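You operate a simulated robot arm through the tools that you are given. There is no shell and no other tool.

Carry out the task below with a simulated robot arm. There is one attempt and no reset: what you move stays moved.

Task
Load the dusty board into the dust hood and leave the hood running.
Fine: the clean board in it goes on the ledge at D35; hood drawer shut, damper open, switch on.
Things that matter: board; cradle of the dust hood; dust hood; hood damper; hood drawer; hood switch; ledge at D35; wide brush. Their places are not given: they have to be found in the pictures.

It is judged by the outcome, as a careful person would: the job done as asked, and still so three seconds after it is handed in. It fails if anything else is knocked over, pushed out of place, dropped, spilled or broken.

Robot
A 7-joint arm with a three-finger gripper, fixed in place. Base frame: the origin is at the foot of the arm, x ahead of it, y to its left, z up. Lengths are in mm, angles in degrees, forces in N, time in s.
Its first joint turns from -166.0 to 166.0 degrees. Payload 2.69 kg.
The TCP is the grasp point between the finger pads, 30 mm short of the fingertips. In the tool frame z runs along the fingers and y along their closing line. Largest opening 128 mm; the body of the gripper starts 117 mm behind the TCP.
Orientation is that of the tool frame in the base frame, as [roll, pitch, yaw] about the fixed x, y, z axes, in that order (R = Rz(yaw) Ry(pitch) Rx(roll)). With the fingers straight down and closing along the base's y, the tool's x points along the base's -x, its y along +y and its z along -z.

Tools
- The arm moves only by the tool play_rows. Its argument "increments" is a list of rows, each a list of 7 numbers: the gripper command, from -1 (shut) to 1 (fully open), values between in proportion, then the shift along the tool's x, y, z in mm, then the turn, a rotation vector about the tool's x, y, z in degrees. In form: [[gripper, tx, ty, tz, rx, ry, rz], ...]. A call has 1 to 20 rows; each row shifts and turns the commanded pose from where the row before left it, along the tool's axes as they then stand. Rows are played at 5 a second. More than 50 mm and 8.6 degrees between two rows, or a gripper value outside its range, and nothing of the call is played. Where a pose cannot be reached the arm comes as near as it can. A force on the tool above 90 N (or 10 N above the force at the start of the call, whichever is more), or a blocked arm, ends the call early, and 0.2 s more pass. Each finger halts on what it meets, pressing with about 39 N; the grip force reading is that of the motor and also rises with nothing between the fingers. The clock runs only during rows and for 0.2 s after the last one: add rows that do not move to give the fingers time. It gives the time, the measured TCP pose, the force on the tool (base axes), the opening and the grip force at its end, in the units of the frame above (readings bear some noise), with the torque about the TCP (base axes, N m) and any sound that the robot's microphone picked up.
- Cameras (640 x 400 px; columns grow to the right, rows downward): "scene" is fixed at [218.9, 501.9, 1625.4]; the picture's right is [-0.23, -0.97, 0.00], its down [-0.67, 0.16, -0.72] and it looks along [0.71, -0.17, -0.69] (base axes); focal length 246 px, centre (320, 200). "wrist" rides on the gripper at [58, 54, -131] in the tool frame; the picture's right is [-0.68, 0.74, 0.00], its down [-0.62, -0.57, -0.55] and it looks along [-0.40, -0.37, 0.84] (tool axes); focal length 234 px, centre (320, 200).
- snapshot(camera): a new picture of that camera. It takes no simulated time.
- slide_trunk(by): slides the trunk up (or, below 0, down) by that many mm; the arm rides with it, the base frame stays. It gives what a move gives, with no picture.
- pixel_to_xyz(camera, pixels): for up to 12 pixels [column, row] of the newest picture of that camera ("zoom" is the newest enlarged one), the place [x, y, z] in the base frame of the surface seen there, good to about 2 mm. It takes no simulated time.
- inspect(camera, box): a new picture of the part [left, top, right, bottom] of that camera's present view, enlarged. It takes no simulated time.
- finish_job(): hands the job in; it is judged then, once.

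Unless the task says otherwise, let go and move clear before handing in.

The tools are called by a JSON object that holds its "name" and its "arguments". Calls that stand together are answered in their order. play_rows: Moves the arm, as the interface text tells. Its arguments: {"type":"object","properties":{"increments":{"type":"array"}},"required":["increments"]} The other tools are called the same way: slide_trunk (by) slides the trunk up or down; snapshot (camera) takes a picture; pixel_to_xyz (camera, pixels) gives the place of the surface under pixels of a picture; inspect (camera, box) takes an enlarged picture of a part of a camera's view; finish_job () hands the job in.

At the start:

```text
t: 0.0
ee_pos: [577.8, -77.5, 1382.2]
orientation: [180.0, 0.0, 180.0]
ft_force: [0.5, -0.2, -0.2]
ft_torque: [-0.02, 0.01, -0.02]
gripper_width: 128.0
gripper_force: 0.1
trunk travel left (down, up): [-175.0, 175.0]
```

scene: 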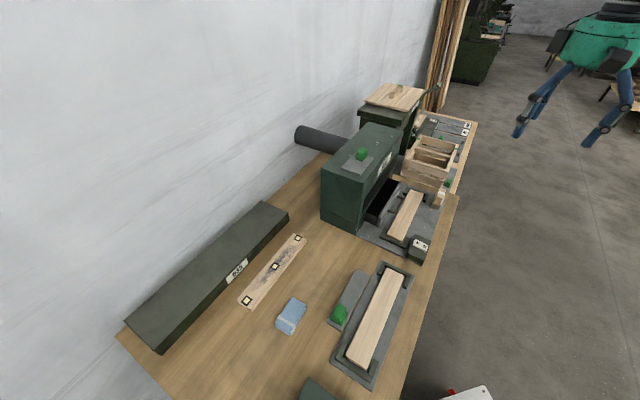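
wrist: 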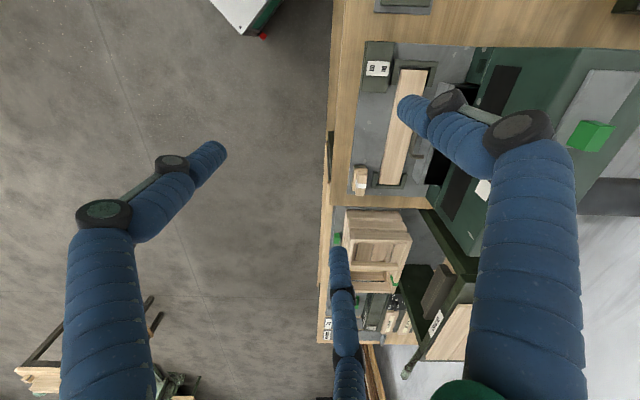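

The scene shows a bench with a dark long ledge (around pixel 235,270), a dusty board with marks (270,270), a dust hood (360,170) with a drawer holding a board (405,215), and a tray with another board (375,315). I'll enlarge these areas to identify each.

{"name": "inspect", "arguments": {"camera": "scene", "box": [300, 70, 480, 270]}}

{"name": "inspect", "arguments": {"camera": "scene", "box": [110, 190, 320, 360]}}

{"name": "inspect", "arguments": {"camera": "scene", "box": [260, 250, 440, 400]}}

{"name": "inspect", "arguments": {"camera": "wrist", "box": [320, 0, 640, 220]}}

```text
2.00 times, centred on (390, 170) of scene
```

zoom: 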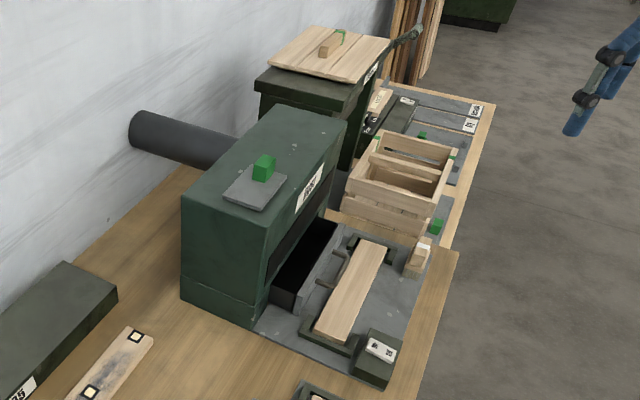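

```text
2.35 times, centred on (215, 275) of scene
```

zoom: 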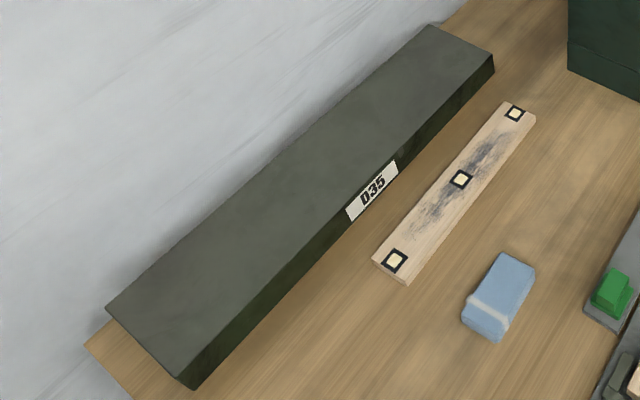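

```text
2.67 times, centred on (350, 325) of scene
```

zoom: 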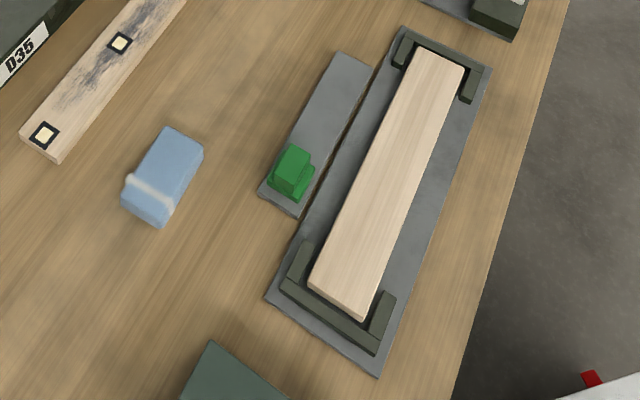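

```text
1.82 times, centred on (480, 110) of wrist
```

zoom: 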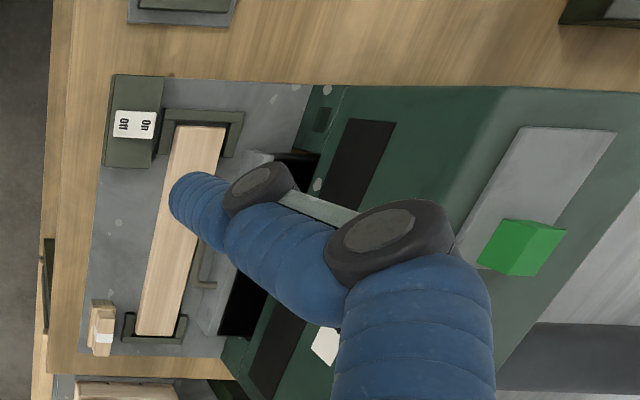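

The hood has a green-knobbed plate on top (likely the damper), a partly open drawer, a cradle with a clean board, and an On/Off box in front. I'll zoom in closer on each to read labels and states.

{"name": "inspect", "arguments": {"camera": "scene", "box": [350, 170, 450, 270]}}

{"name": "inspect", "arguments": {"camera": "scene", "box": [320, 120, 420, 220]}}

{"name": "inspect", "arguments": {"camera": "scene", "box": [390, 80, 490, 210]}}

{"name": "inspect", "arguments": {"camera": "wrist", "box": [320, 180, 520, 380]}}

{"name": "inspect", "arguments": {"camera": "wrist", "box": [350, 30, 450, 130]}}

```text
4.00 times, centred on (400, 220) of scene
```

zoom: 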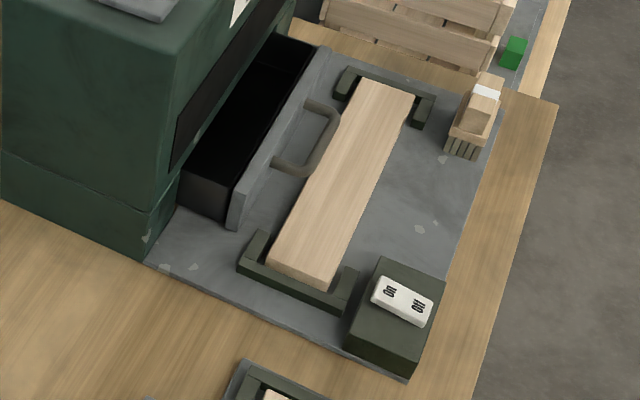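

```text
4.00 times, centred on (370, 170) of scene
```

zoom: 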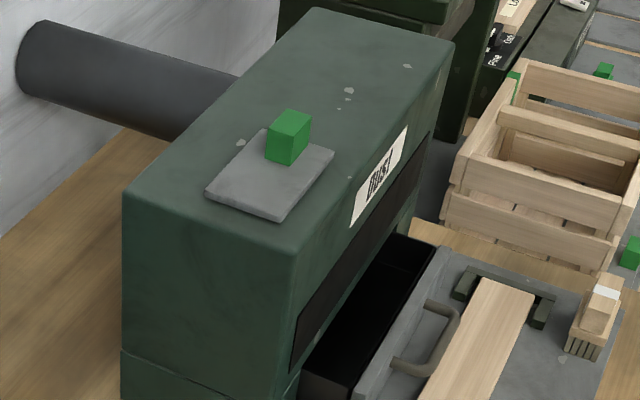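

```text
3.08 times, centred on (440, 145) of scene
```

zoom: 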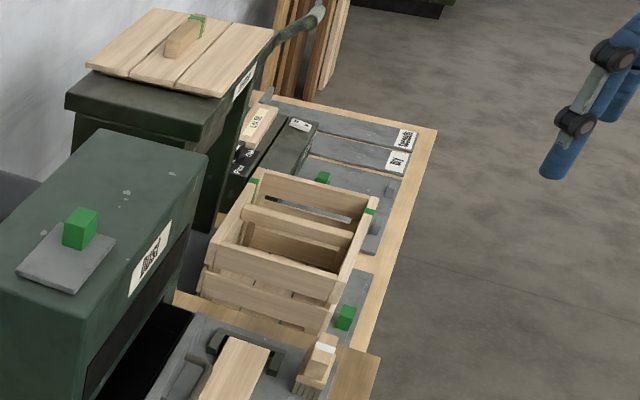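

```text
2.00 times, centred on (420, 280) of wrist
```

zoom: 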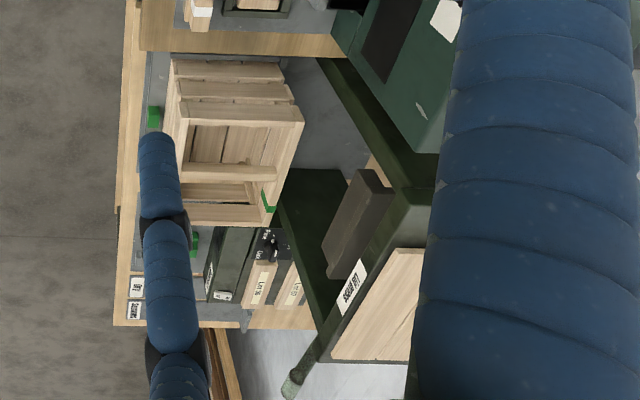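

```text
4.00 times, centred on (400, 80) of wrist
```

zoom: 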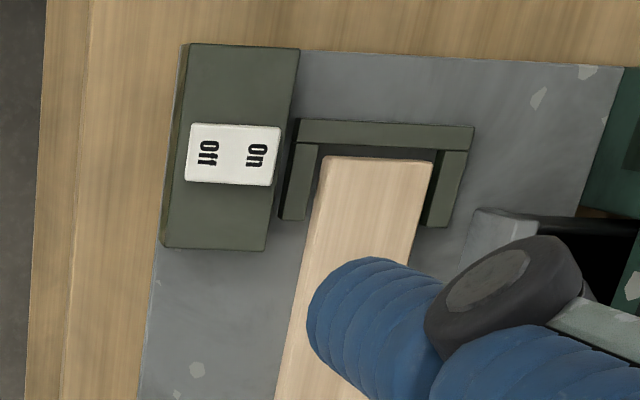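

The hood is labelled "DUST"; its drawer is out by some amount, the damper is a grey plate with green knob on top, the switch is a rocker On/Off, and a brush stands by the far end of the cradle. I'll take coordinates of these features.

{"name": "inspect", "arguments": {"camera": "scene", "box": [350, 170, 450, 270]}}

{"name": "pixel_to_xyz", "arguments": {"camera": "zoom", "pixels": [[270, 258], [332, 282], [410, 90], [365, 80], [335, 200], [348, 75], [425, 115], [245, 265], [345, 300], [300, 230], [480, 110], [486, 80]]}}

{"name": "pixel_to_xyz", "arguments": {"camera": "zoom", "pixels": [[375, 285], [430, 318], [390, 290], [417, 307], [380, 262], [440, 292], [350, 350], [410, 375], [320, 105], [290, 165], [325, 55], [235, 195]]}}

{"name": "pixel_to_xyz", "arguments": {"camera": "scene", "pixels": [[242, 303], [250, 310], [297, 236], [305, 240], [275, 267], [282, 312], [300, 302], [290, 330], [220, 275], [125, 330], [285, 210], [236, 270]]}}

{"name": "pixel_to_xyz", "arguments": {"camera": "scene", "pixels": [[377, 310], [350, 360], [392, 275], [340, 312], [355, 280], [335, 320], [364, 385], [385, 262], [410, 275], [320, 395], [450, 230], [390, 390]]}}

```text
4.00 times, centred on (400, 220) of scene
```

zoom: 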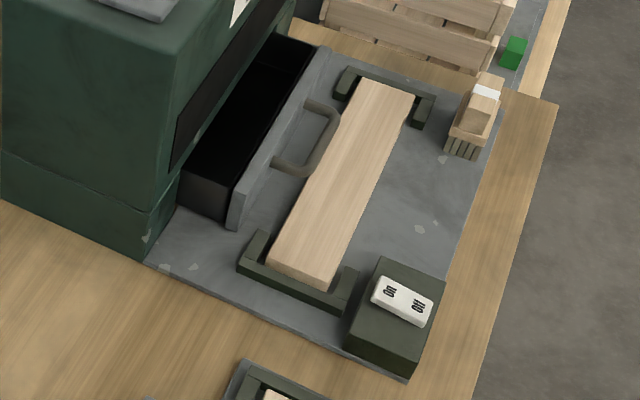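

```text
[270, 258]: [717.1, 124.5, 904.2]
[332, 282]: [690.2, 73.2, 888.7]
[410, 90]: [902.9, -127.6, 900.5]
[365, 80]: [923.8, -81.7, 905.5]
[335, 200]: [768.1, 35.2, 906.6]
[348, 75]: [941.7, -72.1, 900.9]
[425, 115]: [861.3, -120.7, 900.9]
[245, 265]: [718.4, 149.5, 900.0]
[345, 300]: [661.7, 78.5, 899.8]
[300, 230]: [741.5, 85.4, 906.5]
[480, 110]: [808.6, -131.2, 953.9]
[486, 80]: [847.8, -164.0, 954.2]
```

```text
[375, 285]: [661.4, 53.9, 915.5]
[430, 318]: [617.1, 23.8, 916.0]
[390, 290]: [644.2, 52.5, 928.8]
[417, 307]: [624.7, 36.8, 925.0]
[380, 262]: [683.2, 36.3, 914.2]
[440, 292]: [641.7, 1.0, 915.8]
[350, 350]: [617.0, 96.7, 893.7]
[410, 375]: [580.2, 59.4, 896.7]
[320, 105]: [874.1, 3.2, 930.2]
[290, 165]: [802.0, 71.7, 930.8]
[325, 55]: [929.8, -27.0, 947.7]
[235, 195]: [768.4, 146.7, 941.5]
```

```text
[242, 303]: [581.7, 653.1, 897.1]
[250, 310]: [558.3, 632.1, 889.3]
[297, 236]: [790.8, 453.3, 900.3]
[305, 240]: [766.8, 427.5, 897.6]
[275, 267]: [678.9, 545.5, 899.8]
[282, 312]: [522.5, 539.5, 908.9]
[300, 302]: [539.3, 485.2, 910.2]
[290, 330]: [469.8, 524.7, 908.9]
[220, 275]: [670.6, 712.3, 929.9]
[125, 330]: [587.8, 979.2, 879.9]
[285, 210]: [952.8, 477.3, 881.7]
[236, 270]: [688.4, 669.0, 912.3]
```

```text
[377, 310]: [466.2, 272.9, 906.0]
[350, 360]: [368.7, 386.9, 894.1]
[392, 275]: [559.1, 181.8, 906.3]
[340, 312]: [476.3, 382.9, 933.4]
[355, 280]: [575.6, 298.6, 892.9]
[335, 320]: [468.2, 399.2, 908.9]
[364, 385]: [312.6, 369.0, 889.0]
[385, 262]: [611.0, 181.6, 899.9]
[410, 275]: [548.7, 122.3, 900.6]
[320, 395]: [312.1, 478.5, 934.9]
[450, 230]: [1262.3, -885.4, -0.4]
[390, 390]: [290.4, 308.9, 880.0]
```

The bench is at z≈880, boards are about 290×50×20, running along (0.72,-0.70), and the ledge top is at z≈930. I'll measure the ledge extents, board corners, damper plate and drawer more exactly.

{"name": "inspect", "arguments": {"camera": "scene", "box": [110, 190, 320, 360]}}

{"name": "pixel_to_xyz", "arguments": {"camera": "zoom", "pixels": [[115, 310], [430, 30], [488, 60], [180, 370], [300, 130], [200, 230], [400, 60], [345, 205], [398, 165], [270, 180], [340, 190], [230, 320]]}}

{"name": "pixel_to_xyz", "arguments": {"camera": "zoom", "pixels": [[376, 258], [405, 274], [505, 106], [530, 120], [407, 283], [374, 266], [455, 185], [425, 190], [478, 200], [395, 261], [461, 180], [515, 114]]}}

{"name": "inspect", "arguments": {"camera": "scene", "box": [320, 120, 420, 220]}}

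{"name": "pixel_to_xyz", "arguments": {"camera": "zoom", "pixels": [[210, 190], [262, 132], [332, 155], [280, 218], [290, 120], [285, 150], [130, 200], [295, 250], [320, 12], [450, 45], [240, 145], [310, 185]]}}

{"name": "pixel_to_xyz", "arguments": {"camera": "zoom", "pixels": [[440, 250], [360, 395], [400, 300], [330, 340], [390, 250], [350, 230], [310, 350], [430, 140], [295, 370], [390, 330], [345, 360], [420, 240]]}}

```text
2.35 times, centred on (215, 275) of scene
```

zoom: 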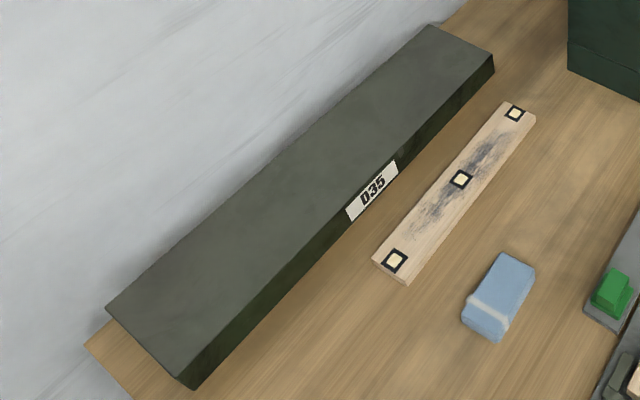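

```text
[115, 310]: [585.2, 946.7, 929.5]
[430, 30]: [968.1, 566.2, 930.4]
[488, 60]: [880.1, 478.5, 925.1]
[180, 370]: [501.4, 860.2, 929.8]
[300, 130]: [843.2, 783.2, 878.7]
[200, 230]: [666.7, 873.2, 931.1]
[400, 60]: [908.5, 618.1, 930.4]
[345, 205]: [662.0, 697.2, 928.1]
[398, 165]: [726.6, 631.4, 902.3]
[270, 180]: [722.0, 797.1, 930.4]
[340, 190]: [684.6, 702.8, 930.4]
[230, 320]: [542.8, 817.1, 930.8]
```

```text
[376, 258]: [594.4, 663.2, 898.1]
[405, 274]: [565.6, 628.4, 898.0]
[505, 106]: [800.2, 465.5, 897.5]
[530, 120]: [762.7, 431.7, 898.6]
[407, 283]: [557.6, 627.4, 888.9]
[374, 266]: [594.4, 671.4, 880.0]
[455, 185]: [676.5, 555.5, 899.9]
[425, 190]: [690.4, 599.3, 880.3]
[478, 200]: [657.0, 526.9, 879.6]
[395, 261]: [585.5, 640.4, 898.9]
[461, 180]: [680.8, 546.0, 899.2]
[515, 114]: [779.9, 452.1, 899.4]
```

```text
4.00 times, centred on (370, 170) of scene
```

zoom: 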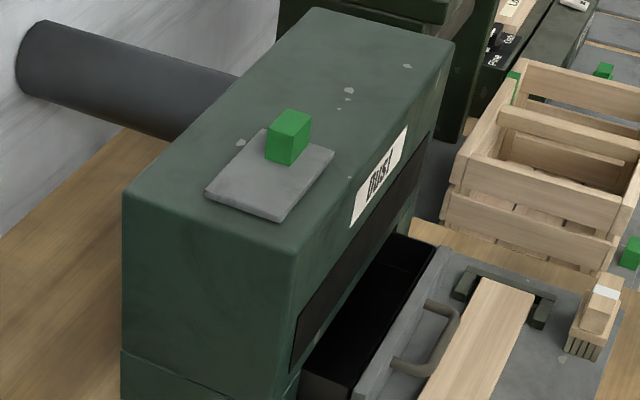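

```text
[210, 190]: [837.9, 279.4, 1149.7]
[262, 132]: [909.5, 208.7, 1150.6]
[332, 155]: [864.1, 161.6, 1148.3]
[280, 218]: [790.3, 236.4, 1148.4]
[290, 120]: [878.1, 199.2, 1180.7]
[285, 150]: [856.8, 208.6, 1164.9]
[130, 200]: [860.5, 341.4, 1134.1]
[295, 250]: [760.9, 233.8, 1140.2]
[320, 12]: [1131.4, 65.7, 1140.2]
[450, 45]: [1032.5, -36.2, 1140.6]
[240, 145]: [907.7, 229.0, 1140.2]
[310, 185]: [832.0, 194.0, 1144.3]
```

```text
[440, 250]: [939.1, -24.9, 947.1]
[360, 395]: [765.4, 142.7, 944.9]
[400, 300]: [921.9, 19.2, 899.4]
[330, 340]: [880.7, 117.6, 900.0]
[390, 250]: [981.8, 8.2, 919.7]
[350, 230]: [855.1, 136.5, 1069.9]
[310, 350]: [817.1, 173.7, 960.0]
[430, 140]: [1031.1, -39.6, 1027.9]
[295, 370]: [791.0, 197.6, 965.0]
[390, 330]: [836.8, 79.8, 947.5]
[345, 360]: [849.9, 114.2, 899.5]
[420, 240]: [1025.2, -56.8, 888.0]
```

The ledge front edge runs at about 961 mm from the base axis, with a depth of ~121 mm, and everything is aligned at -45°. I'll turn the tool so it closes across the boards (yaw 135) and move a bit forward for a better wrist view of the hood.

{"name": "play_rows", "arguments": {"increments": [[1, 0, 0, 0, 0, 0, 7.5], [1, 0, 0, 0, 0, 0, 7.5], [1, 0, 0, 0, 0, 0, 7.5], [1, 0, 0, 0, 0, 0, 7.5], [1, 0, 0, 0, 0, 0, 7.5], [1, 0, 0, 0, 0, 0, 7.5], [1, 0, 40, 0, 0, 0, 0], [1, 0, 40, 0, 0, 0, 0], [1, 0, 40, 0, 0, 0, 0], [1, 0, 0, 0, 0, 0, 0]]}}

{"name": "snapshot", "arguments": {"camera": "wrist"}}

{"name": "snapshot", "arguments": {"camera": "scene"}}

```text
t: 2.2
ee_pos: [664.3, 6.8, 1382.3]
orientation: [180.0, 0.0, 135.0]
ft_force: [0.3, 1.2, -0.9]
ft_torque: [-0.03, 0.03, 0.01]
gripper_width: 127.6
gripper_force: 0.1
trunk travel left (down, up): [-175.0, 175.0]
```

```text
taken
```

wrist: 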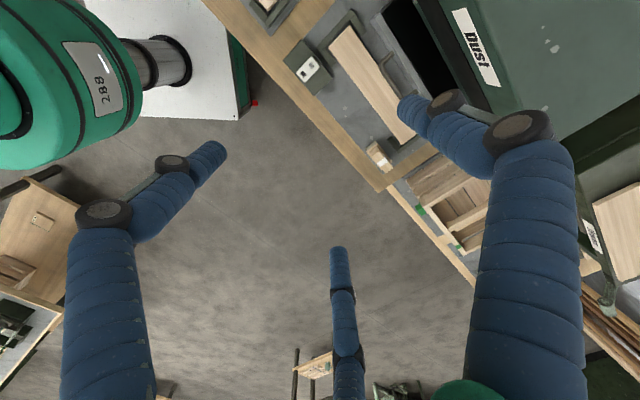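

```text
taken
```

scene: 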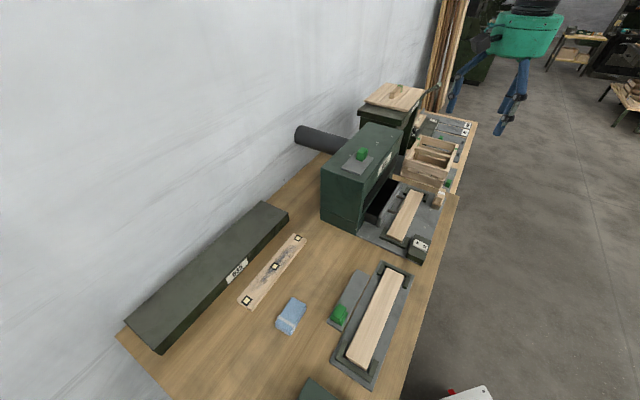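

The gripper appears to have three blue padded digits in the wrist picture (tips near (215,150), (338,250), (405,105)); I need to know where they really are relative to the TCP before going near anything.

{"name": "pixel_to_xyz", "arguments": {"camera": "wrist", "pixels": [[215, 152], [172, 163], [110, 212], [338, 255], [345, 300], [345, 350], [405, 105], [445, 100], [520, 125], [150, 225], [480, 200], [350, 390]]}}

{"name": "inspect", "arguments": {"camera": "scene", "box": [420, 0, 580, 160]}}

{"name": "inspect", "arguments": {"camera": "wrist", "box": [270, 0, 430, 180]}}

```text
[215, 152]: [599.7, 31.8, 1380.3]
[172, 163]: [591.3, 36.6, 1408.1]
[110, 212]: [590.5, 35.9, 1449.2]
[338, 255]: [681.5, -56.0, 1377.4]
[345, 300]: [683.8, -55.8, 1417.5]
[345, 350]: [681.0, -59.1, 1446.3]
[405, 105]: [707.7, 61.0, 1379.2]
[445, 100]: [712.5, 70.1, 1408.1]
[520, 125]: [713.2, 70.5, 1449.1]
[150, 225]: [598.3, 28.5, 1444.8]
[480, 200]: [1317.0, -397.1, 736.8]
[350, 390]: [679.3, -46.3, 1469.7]
```

```text
2.50 times, centred on (500, 80) of scene
```

zoom: 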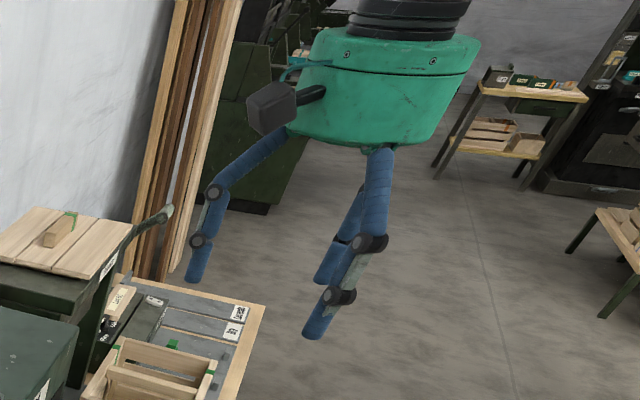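

```text
2.22 times, centred on (350, 90) of wrist
```

zoom: 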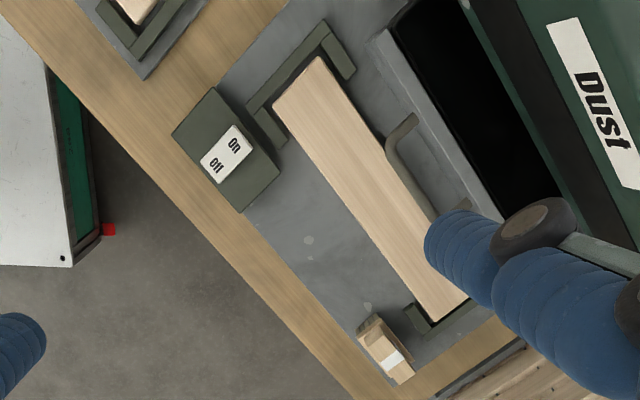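

The picture shows three digits around the TCP (at tool offsets roughly (63,-28), (-57,-32) and (-8,69)), which is not the two-finger layout described. I'll close the gripper partway in free air and see how they move.

{"name": "play_rows", "arguments": {"increments": [[-0.2, 0, 0, 0, 0, 0, 0], [-0.2, 0, 0, 0, 0, 0, 0], [-0.2, 0, 0, 0, 0, 0, 0], [-0.2, 0, 0, 0, 0, 0, 0]]}}

{"name": "snapshot", "arguments": {"camera": "wrist"}}

{"name": "inspect", "arguments": {"camera": "scene", "box": [420, 0, 580, 160]}}

```text
t: 3.2
ee_pos: [664.0, 7.3, 1381.9]
orientation: [179.9, 0.0, 135.0]
ft_force: [-0.7, 0.0, -0.7]
ft_torque: [0.01, -0.05, 0.04]
gripper_width: 51.0
gripper_force: 0.1
trunk travel left (down, up): [-175.0, 175.0]
```

```text
taken
```

wrist: 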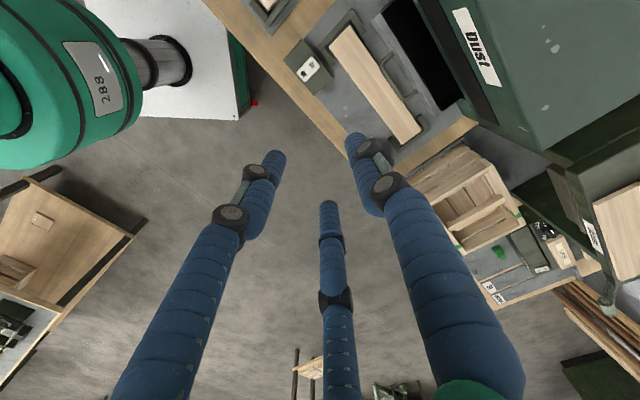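

```text
2.50 times, centred on (500, 80) of scene
```

zoom: 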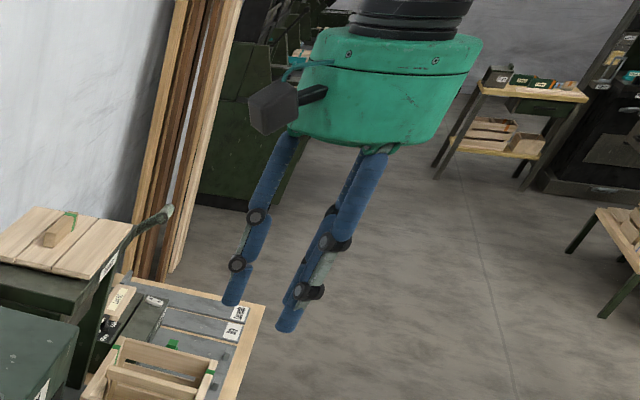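

{"name": "pixel_to_xyz", "arguments": {"camera": "wrist", "pixels": [[277, 158], [258, 172], [230, 215], [328, 207], [333, 245], [338, 300], [355, 140], [372, 148], [385, 187], [355, 152], [270, 175], [330, 225]]}}

{"name": "play_rows", "arguments": {"increments": [[-1, 0, 0, 0, 0, 0, 0], [-1, 0, 0, 0, 0, 0, 0], [-1, 0, 0, 0, 0, 0, 0], [-1, 0, 0, 0, 0, 0, 0]]}}

{"name": "snapshot", "arguments": {"camera": "wrist"}}

{"name": "inspect", "arguments": {"camera": "scene", "box": [420, 0, 580, 160]}}

```text
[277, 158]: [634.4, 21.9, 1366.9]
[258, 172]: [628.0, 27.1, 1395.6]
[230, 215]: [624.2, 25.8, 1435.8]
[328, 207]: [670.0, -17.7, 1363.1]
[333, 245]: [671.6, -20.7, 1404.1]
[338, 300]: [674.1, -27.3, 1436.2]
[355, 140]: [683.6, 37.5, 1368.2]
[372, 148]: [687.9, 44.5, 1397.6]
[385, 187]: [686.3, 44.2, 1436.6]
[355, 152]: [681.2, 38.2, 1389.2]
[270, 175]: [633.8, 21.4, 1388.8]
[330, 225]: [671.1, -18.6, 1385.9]
```

```text
t: 4.2
ee_pos: [663.7, 6.9, 1382.8]
orientation: [180.0, -0.1, 135.0]
ft_force: [0.6, -0.9, -0.2]
ft_torque: [-0.04, -0.01, -0.02]
gripper_width: 2.1
gripper_force: 31.9
trunk travel left (down, up): [-175.0, 175.0]
```

```text
taken
```

wrist: 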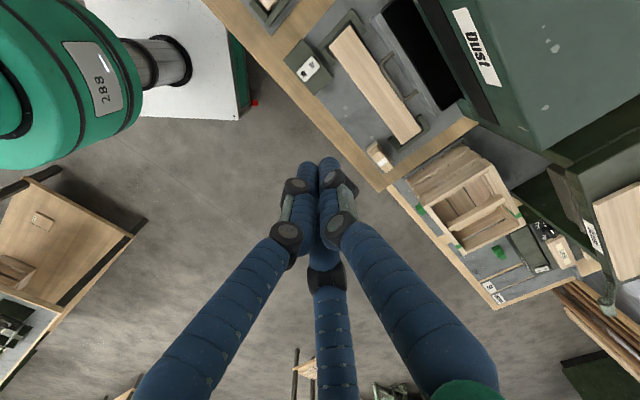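

```text
2.50 times, centred on (500, 80) of scene
```

zoom: 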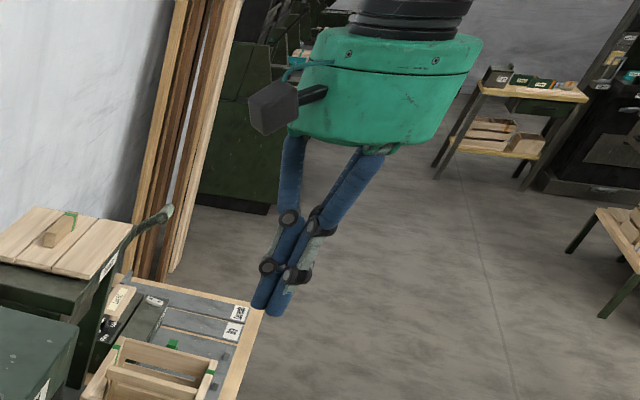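

Closed, the three visible digits meet on the TCP axis, with the tip about 30 mm beyond it, so I'll stay clear for both layouts. Next I go down, fingers shut, above the clean board at about t=566 along the cradle to look at the drawer handle closely.

{"name": "play_rows", "arguments": {"increments": [[-1, -40, 40, 0, 0, 0, 0], [-1, -40, 30, 0, 0, 0, 0], [-1, -20, 10, 0, 0, 0, 0], [-1, 0, 0, 45, 0, 0, 0], [-1, 0, 0, 45, 0, 0, 0], [-1, 0, 0, 45, 0, 0, 0], [-1, 0, 0, 45, 0, 0, 0], [-1, 0, 0, 45, 0, 0, 0], [-1, 0, 0, 45, 0, 0, 0], [-1, 0, 0, 40, 0, 0, 0], [-1, 0, 0, 0, 0, 0, 0]]}}

{"name": "snapshot", "arguments": {"camera": "wrist"}}

{"name": "inspect", "arguments": {"camera": "scene", "box": [340, 120, 480, 270]}}

```text
refused: row 1 steps farther than a row can; nothing moved
```

```text
taken
```

wrist: 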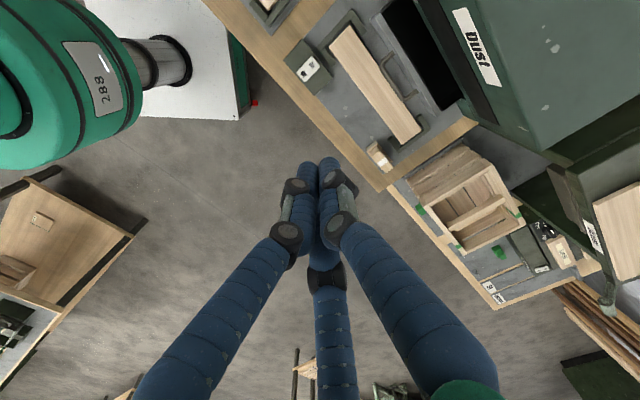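

```text
2.67 times, centred on (410, 195) of scene
```

zoom: 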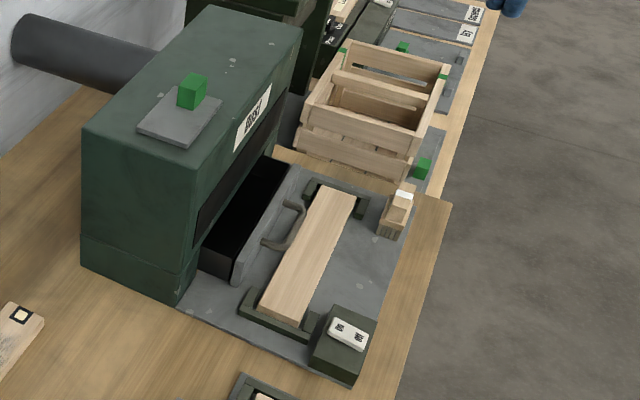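

The first row was 57 mm, over the 50 mm limit, so nothing moved. I'll replay it with shorter steps.

{"name": "play_rows", "arguments": {"increments": [[-1, -34, 30, 0, 0, 0, 0], [-1, -34, 30, 0, 0, 0, 0], [-1, -33, 26, 0, 0, 0, 0], [-1, 0, 0, 45, 0, 0, 0], [-1, 0, 0, 45, 0, 0, 0], [-1, 0, 0, 45, 0, 0, 0], [-1, 0, 0, 45, 0, 0, 0], [-1, 0, 0, 45, 0, 0, 0], [-1, 0, 0, 45, 0, 0, 0], [-1, 0, 0, 45, 0, 0, 0], [-1, 0, 0, 0, 0, 0, 0]]}}

{"name": "snapshot", "arguments": {"camera": "wrist"}}

{"name": "inspect", "arguments": {"camera": "scene", "box": [340, 120, 480, 270]}}

```text
t: 6.6
ee_pos: [794.5, -2.9, 1065.3]
orientation: [-180.0, 0.1, 134.9]
ft_force: [0.5, -0.1, 0.1]
ft_torque: [-0.01, 0.05, -0.04]
gripper_width: 2.3
gripper_force: 31.5
trunk travel left (down, up): [-175.0, 175.0]
```

```text
taken
```

wrist: 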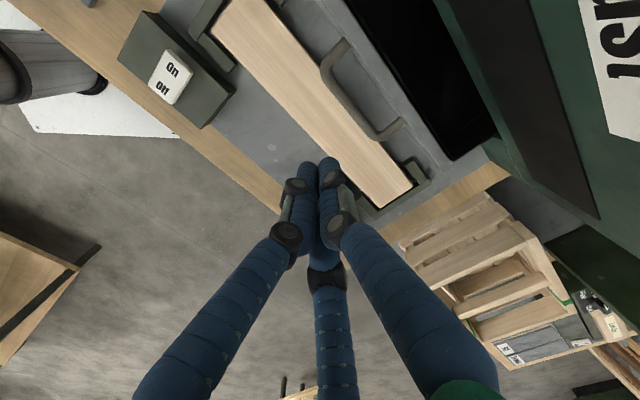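

```text
2.67 times, centred on (410, 195) of scene
```

zoom: 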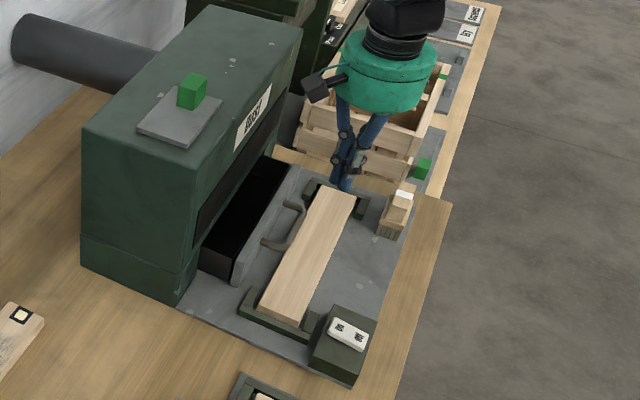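

The handle now shows clearly at (345,70)-(395,135) with the clean board below it. I'll measure handle, board edges, cradle arms and drawer front from this closer view.

{"name": "pixel_to_xyz", "arguments": {"camera": "wrist", "pixels": [[345, 45], [325, 72], [350, 110], [378, 137], [400, 122], [365, 90], [395, 100], [440, 160], [215, 30], [300, 140], [410, 188], [378, 205]]}}

{"name": "pixel_to_xyz", "arguments": {"camera": "wrist", "pixels": [[257, 5], [340, 100], [172, 68], [165, 90], [160, 60], [222, 60], [200, 15], [420, 180], [480, 100], [450, 150], [470, 140], [405, 165]]}}

{"name": "inspect", "arguments": {"camera": "wrist", "box": [200, 0, 480, 220]}}

```text
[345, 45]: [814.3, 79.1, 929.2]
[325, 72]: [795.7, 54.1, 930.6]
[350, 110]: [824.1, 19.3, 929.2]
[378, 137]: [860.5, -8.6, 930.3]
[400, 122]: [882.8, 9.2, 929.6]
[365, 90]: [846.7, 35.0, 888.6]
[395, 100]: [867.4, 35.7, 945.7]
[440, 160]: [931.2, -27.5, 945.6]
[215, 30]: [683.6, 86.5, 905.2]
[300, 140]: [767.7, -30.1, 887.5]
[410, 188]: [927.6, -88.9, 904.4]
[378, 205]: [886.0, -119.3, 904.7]
```

```text
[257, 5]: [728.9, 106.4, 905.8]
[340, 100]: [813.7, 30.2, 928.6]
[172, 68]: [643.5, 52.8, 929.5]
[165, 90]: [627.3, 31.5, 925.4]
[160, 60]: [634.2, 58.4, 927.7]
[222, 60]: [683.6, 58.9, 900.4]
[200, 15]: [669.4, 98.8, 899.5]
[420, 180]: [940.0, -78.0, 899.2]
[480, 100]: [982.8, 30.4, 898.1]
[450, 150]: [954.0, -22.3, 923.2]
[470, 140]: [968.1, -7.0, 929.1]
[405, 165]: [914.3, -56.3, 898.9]
```

```text
1.82 times, centred on (340, 110) of wrist
```

zoom: 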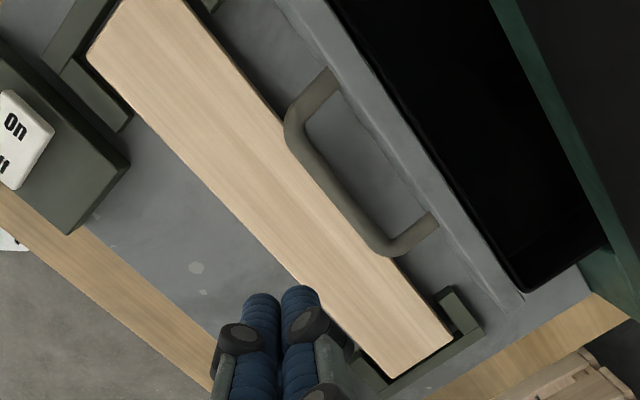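

The handle bar's outer face is right over the board's edge (n≈596 vs board 543–592), so the drawer must be shut first. I'll tilt the tool 24° so the shut fingertips lead toward the hood and the gripper body stays clear of its face, then lower to bar height just above the board.

{"name": "play_rows", "arguments": {"increments": [[-1, 0, 0, 0, -8, 0, 0], [-1, 0, 0, 0, -8, 0, 0], [-1, 0, 0, 0, -8, 0, 0], [-1, 0, -16.7, 37.5, 0, 0, 0], [-1, 0, -16.7, 37.5, 0, 0, 0], [-1, 0, -8, 18, 0, 0, 0], [-1, 0, 0, 0, 0, 0, 0]]}}

{"name": "snapshot", "arguments": {"camera": "wrist"}}

{"name": "inspect", "arguments": {"camera": "scene", "box": [360, 150, 460, 250]}}

```text
t: 8.2
ee_pos: [794.7, -2.4, 961.6]
orientation: [156.0, 0.0, 135.0]
ft_force: [-0.6, -0.5, 0.1]
ft_torque: [0.0, 0.03, 0.03]
gripper_width: 1.9
gripper_force: 31.5
trunk travel left (down, up): [-175.0, 175.0]
```

```text
taken
```

wrist: 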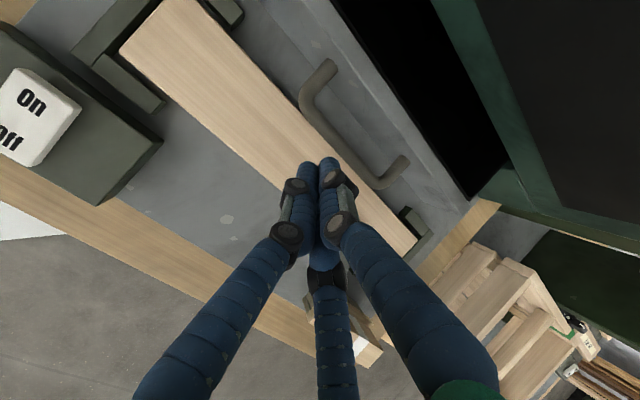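

```text
4.00 times, centred on (410, 200) of scene
```

zoom: 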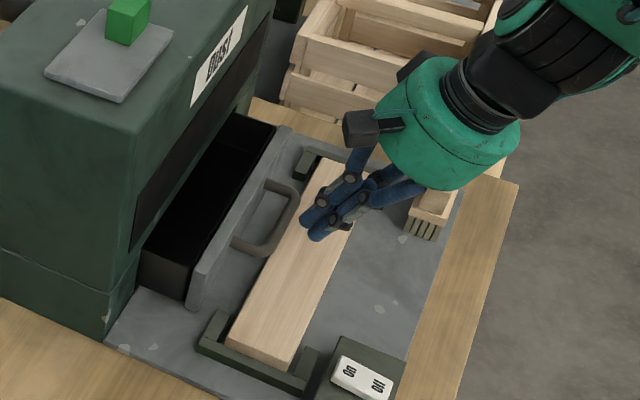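

The tool hangs tilted over the board at z≈962 with the handle just ahead. I'll lower 19 mm and start pushing in the +n direction in small steps.

{"name": "play_rows", "arguments": {"increments": [[-1, 0, -7.9, 17.6, 0, 0, 0], [-1, 0, 0, 0, 0, 0, 0], [-1, 0, 7.3, 3.3, 0, 0, 0], [-1, 0, 7.3, 3.3, 0, 0, 0], [-1, 0, 7.3, 3.3, 0, 0, 0], [-1, 0, 7.3, 3.3, 0, 0, 0], [-1, 0, 7.3, 3.3, 0, 0, 0], [-1, 0, 0, 0, 0, 0, 0]]}}

{"name": "snapshot", "arguments": {"camera": "wrist"}}

{"name": "inspect", "arguments": {"camera": "scene", "box": [360, 150, 460, 250]}}

```text
t: 10.0
ee_pos: [823.7, 25.6, 944.8]
orientation: [156.1, -0.1, 134.9]
ft_force: [-0.9, -0.3, -0.5]
ft_torque: [0.0, 0.04, 0.01]
gripper_width: 2.1
gripper_force: 31.5
trunk travel left (down, up): [-175.0, 175.0]
```

```text
taken
```

wrist: 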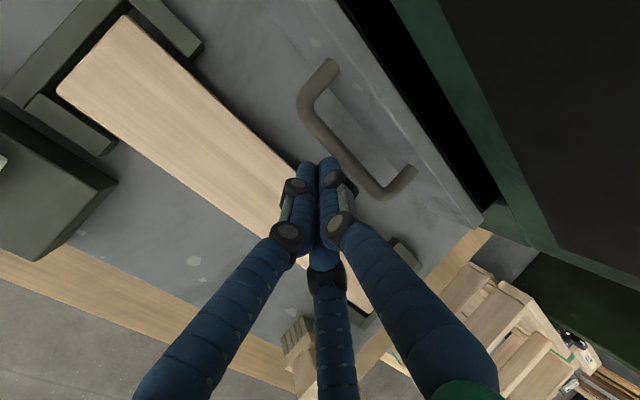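

```text
4.00 times, centred on (410, 200) of scene
```

zoom: 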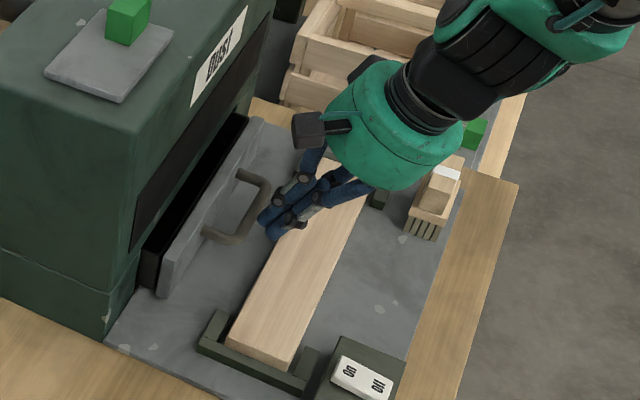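

The drawer has slid in about 25–30 mm and a black gap still shows at (190,200) of the zoom. I'll keep pushing in small steps until it stops.

{"name": "play_rows", "arguments": {"increments": [[-1, 0, 5.5, 2.4, 0, 0, 0], [-1, 0, 5.5, 2.4, 0, 0, 0], [-1, 0, 5.5, 2.4, 0, 0, 0], [-1, 0, 3.7, 1.6, 0, 0, 0], [-1, 0, 0, 0, 0, 0, 0]]}}

{"name": "inspect", "arguments": {"camera": "scene", "box": [360, 150, 460, 250]}}

{"name": "snapshot", "arguments": {"camera": "wrist"}}

```text
t: 11.2
ee_pos: [839.7, 40.8, 945.7]
orientation: [156.0, 0.0, 135.2]
ft_force: [-1.0, -0.3, 7.1]
ft_torque: [0.15, -0.14, 0.03]
gripper_width: 2.3
gripper_force: 31.4
trunk travel left (down, up): [-175.0, 175.0]
```

```text
4.00 times, centred on (410, 200) of scene
```

zoom: 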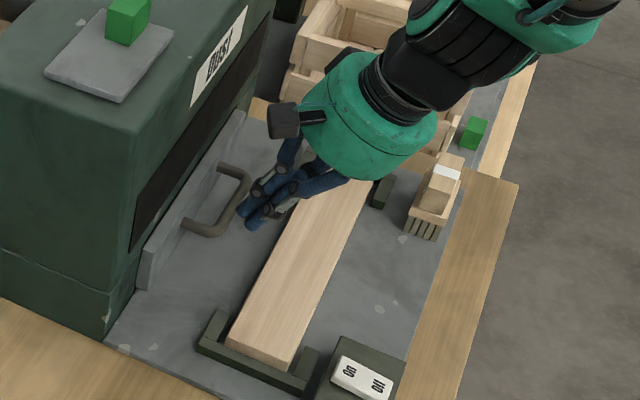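

```text
taken
```

wrist: 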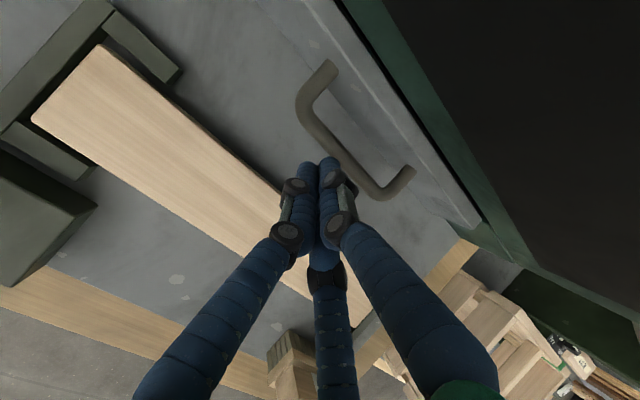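

The drawer now looks nearly flush with the hood; I'll hold one row to let readings settle and measure the panel against the hood face.

{"name": "play_rows", "arguments": {"increments": [[-1, 0, 0, 0, 0, 0, 0], [-1, 0, 0, 0, 0, 0, 0]]}}

{"name": "inspect", "arguments": {"camera": "wrist", "box": [280, 0, 500, 260]}}

{"name": "pixel_to_xyz", "arguments": {"camera": "wrist", "pixels": [[400, 115], [405, 112], [412, 105], [420, 110], [460, 200], [470, 205], [335, 120], [378, 190], [330, 65], [410, 175], [430, 130], [385, 100]]}}

```text
t: 11.8
ee_pos: [838.6, 41.5, 943.8]
orientation: [156.0, 0.0, 135.0]
ft_force: [-0.9, 0.5, -0.1]
ft_torque: [0.0, 0.04, 0.0]
gripper_width: 2.0
gripper_force: 31.2
trunk travel left (down, up): [-175.0, 175.0]
```

```text
1.54 times, centred on (390, 130) of wrist
```

zoom: 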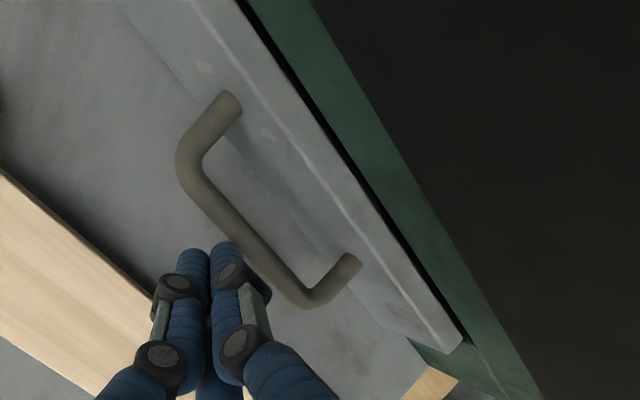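

```text
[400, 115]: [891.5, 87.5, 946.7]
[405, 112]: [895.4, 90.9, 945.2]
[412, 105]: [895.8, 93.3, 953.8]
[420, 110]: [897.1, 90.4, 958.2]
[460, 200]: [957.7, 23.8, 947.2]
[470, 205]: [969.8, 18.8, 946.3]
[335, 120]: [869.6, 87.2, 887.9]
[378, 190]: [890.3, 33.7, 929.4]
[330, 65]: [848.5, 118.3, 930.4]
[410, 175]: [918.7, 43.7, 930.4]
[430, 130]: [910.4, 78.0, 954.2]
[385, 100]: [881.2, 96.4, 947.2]
```

The panel top is at n≈692–697 and the hood face at n≈699, so it is nearly home. I'll push a few mm further to feel the stop.

{"name": "play_rows", "arguments": {"increments": [[-1, 0, 2.7, 1.2, 0, 0, 0], [-1, 0, 2.7, 1.2, 0, 0, 0], [-1, 0, 2.7, 1.2, 0, 0, 0], [-1, 0, 0, 0, 0, 0, 0]]}}

{"name": "inspect", "arguments": {"camera": "wrist", "box": [280, 0, 500, 260]}}

{"name": "inspect", "arguments": {"camera": "scene", "box": [360, 150, 460, 250]}}

```text
t: 12.8
ee_pos: [844.9, 44.6, 950.8]
orientation: [155.8, 0.2, 135.0]
ft_force: [-17.2, -20.2, 32.7]
ft_torque: [0.25, -0.12, -0.18]
gripper_width: 1.9
gripper_force: 31.6
trunk travel left (down, up): [-175.0, 175.0]
```

```text
1.54 times, centred on (390, 130) of wrist
```

zoom: 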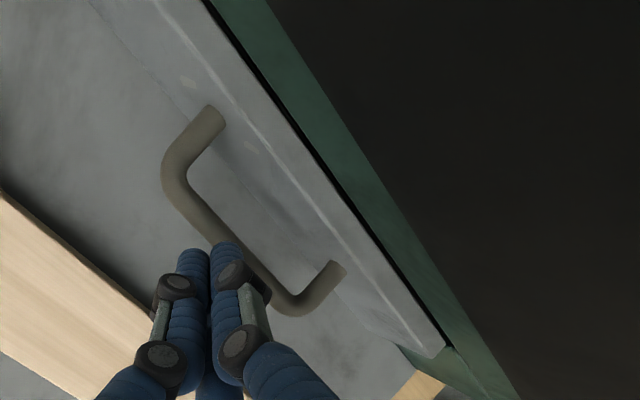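

```text
4.00 times, centred on (410, 200) of scene
```

zoom: 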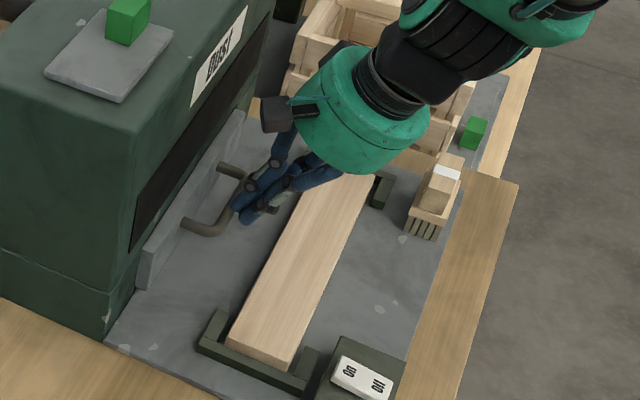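

Force rose to ~26 N back along n, so the drawer is at its stop. I'll back off along -n and rise, then measure the drawer.

{"name": "play_rows", "arguments": {"increments": [[-1, 0, -9.1, -4.1, 0, 0, 0], [-1, 0, -18.2, -8.2, 0, 0, 0], [-1, 0, 16.3, -36.5, 0, 0, 0], [-1, 0, 16.3, -36.5, 0, 0, 0], [-1, 0, 0, 0, 8, 0, 0], [-1, 0, 0, 0, 8, 0, 0], [-1, 0, 0, 0, 8, 0, 0], [-1, 0, 0, 0, 0, 0, 0]]}}

{"name": "snapshot", "arguments": {"camera": "wrist"}}

{"name": "inspect", "arguments": {"camera": "scene", "box": [340, 140, 460, 260]}}

```text
t: 14.6
ee_pos: [824.4, 26.1, 1025.3]
orientation: [180.0, 0.0, 135.0]
ft_force: [0.3, 0.2, -0.8]
ft_torque: [-0.05, 0.0, 0.02]
gripper_width: 2.0
gripper_force: 31.8
trunk travel left (down, up): [-175.0, 175.0]
```

```text
taken
```

wrist: 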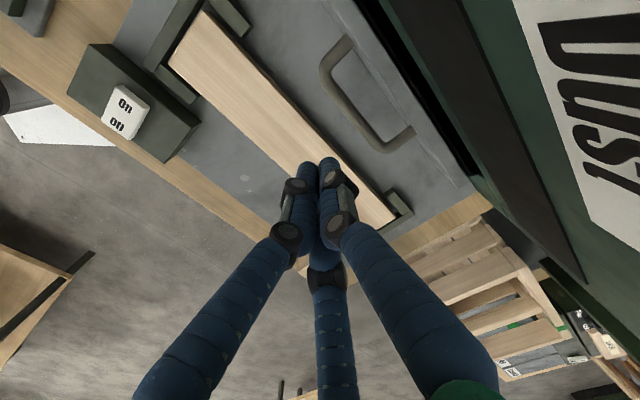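

```text
3.33 times, centred on (400, 200) of scene
```

zoom: 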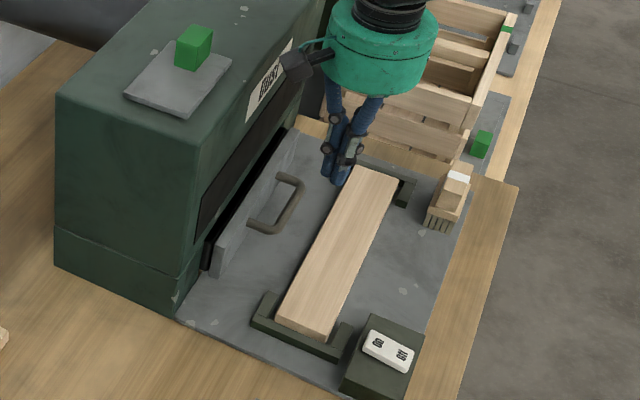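

A dark gap has reappeared behind the drawer panel (zoom (215,240)); it came back out a little. I'll measure how far.

{"name": "inspect", "arguments": {"camera": "wrist", "box": [300, 0, 500, 200]}}

{"name": "pixel_to_xyz", "arguments": {"camera": "wrist", "pixels": [[330, 75], [360, 115], [380, 150], [347, 45], [412, 130], [390, 60], [400, 55], [405, 75], [470, 185], [480, 180], [415, 85], [395, 85]]}}

```text
2.00 times, centred on (400, 100) of wrist
```

zoom: 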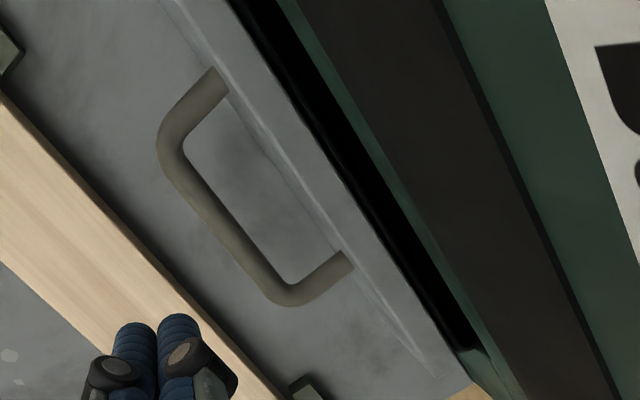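

```text
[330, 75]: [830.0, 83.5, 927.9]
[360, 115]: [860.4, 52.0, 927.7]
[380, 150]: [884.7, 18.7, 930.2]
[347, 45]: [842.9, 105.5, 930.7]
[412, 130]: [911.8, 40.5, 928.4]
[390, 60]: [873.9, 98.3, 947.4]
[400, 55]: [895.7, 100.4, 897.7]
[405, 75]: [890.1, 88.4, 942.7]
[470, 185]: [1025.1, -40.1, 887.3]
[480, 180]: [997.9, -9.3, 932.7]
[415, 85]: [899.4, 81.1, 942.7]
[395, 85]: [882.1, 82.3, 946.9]
```

The bar is at about n≈634, so it came out ~15 mm, likely dragged since the fingertip had ridden onto the bar. I'll go back tilted and lower (tip well below the bar, past the board's edge) and push again against the finger's flat.

{"name": "play_rows", "arguments": {"increments": [[-1, 0, 4, 0, -8, 0, 0], [-1, 0, 0, 0, -8, 0, 0], [-1, 0, 0, 0, -8, 0, 0], [-1, 0, -16.3, 36.5, 0, 0, 0], [-1, 0, -12.2, 27.4, 0, 0, 0], [-1, 0, -11, 24.7, 0, 0, 0], [-1, 0, 0, 0, 0, 0, 0]]}}

{"name": "snapshot", "arguments": {"camera": "wrist"}}

{"name": "inspect", "arguments": {"camera": "scene", "box": [360, 150, 460, 250]}}

```text
t: 16.2
ee_pos: [827.2, 28.1, 928.6]
orientation: [156.0, 0.0, 135.0]
ft_force: [0.1, -0.7, 0.7]
ft_torque: [0.02, -0.04, 0.01]
gripper_width: 1.9
gripper_force: 31.7
trunk travel left (down, up): [-175.0, 175.0]
```

```text
taken
```

wrist: 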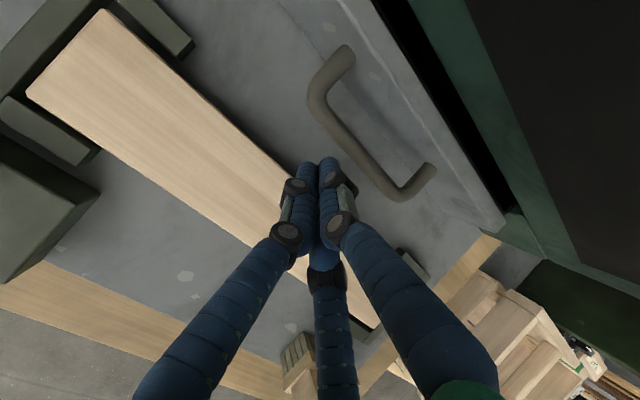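

```text
4.00 times, centred on (410, 200) of scene
```

zoom: 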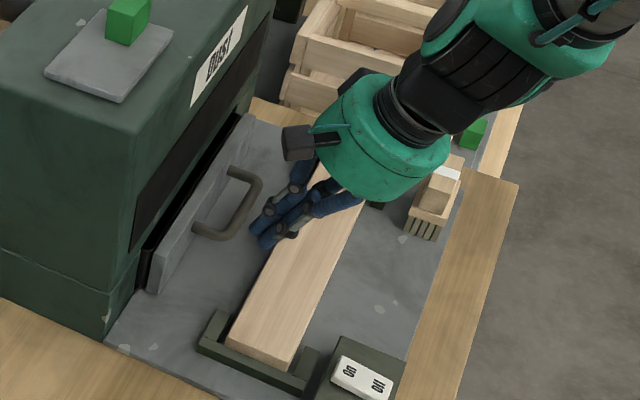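

The fingertip is low, between board edge and handle bar, no contact. Now I push +n in 6 mm then 3 mm steps.

{"name": "play_rows", "arguments": {"increments": [[-1, 0, 5.5, 2.44, 0, 0, 0], [-1, 0, 5.5, 2.44, 0, 0, 0], [-1, 0, 5.5, 2.44, 0, 0, 0], [-1, 0, 5.5, 2.44, 0, 0, 0], [-1, 0, 2.7, 1.2, 0, 0, 0], [-1, 0, 2.7, 1.2, 0, 0, 0], [-1, 0, 0, 0, 0, 0, 0]]}}

{"name": "inspect", "arguments": {"camera": "wrist", "box": [280, 0, 500, 260]}}

{"name": "inspect", "arguments": {"camera": "scene", "box": [360, 150, 460, 250]}}

```text
t: 17.8
ee_pos: [844.7, 45.5, 924.9]
orientation: [156.2, -0.3, 135.2]
ft_force: [-50.0, -56.0, -10.6]
ft_torque: [-0.48, 0.18, -0.16]
gripper_width: 1.5
gripper_force: 31.2
trunk travel left (down, up): [-175.0, 175.0]
```

```text
1.54 times, centred on (390, 130) of wrist
```

zoom: 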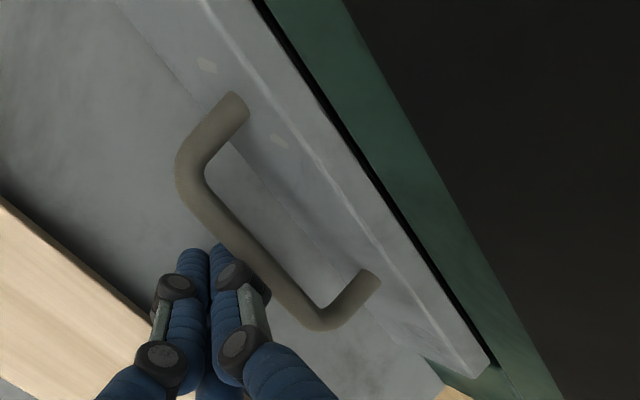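

```text
4.00 times, centred on (410, 200) of scene
```

zoom: 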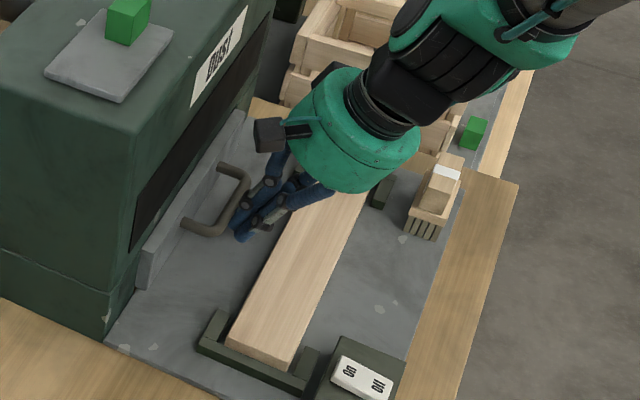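

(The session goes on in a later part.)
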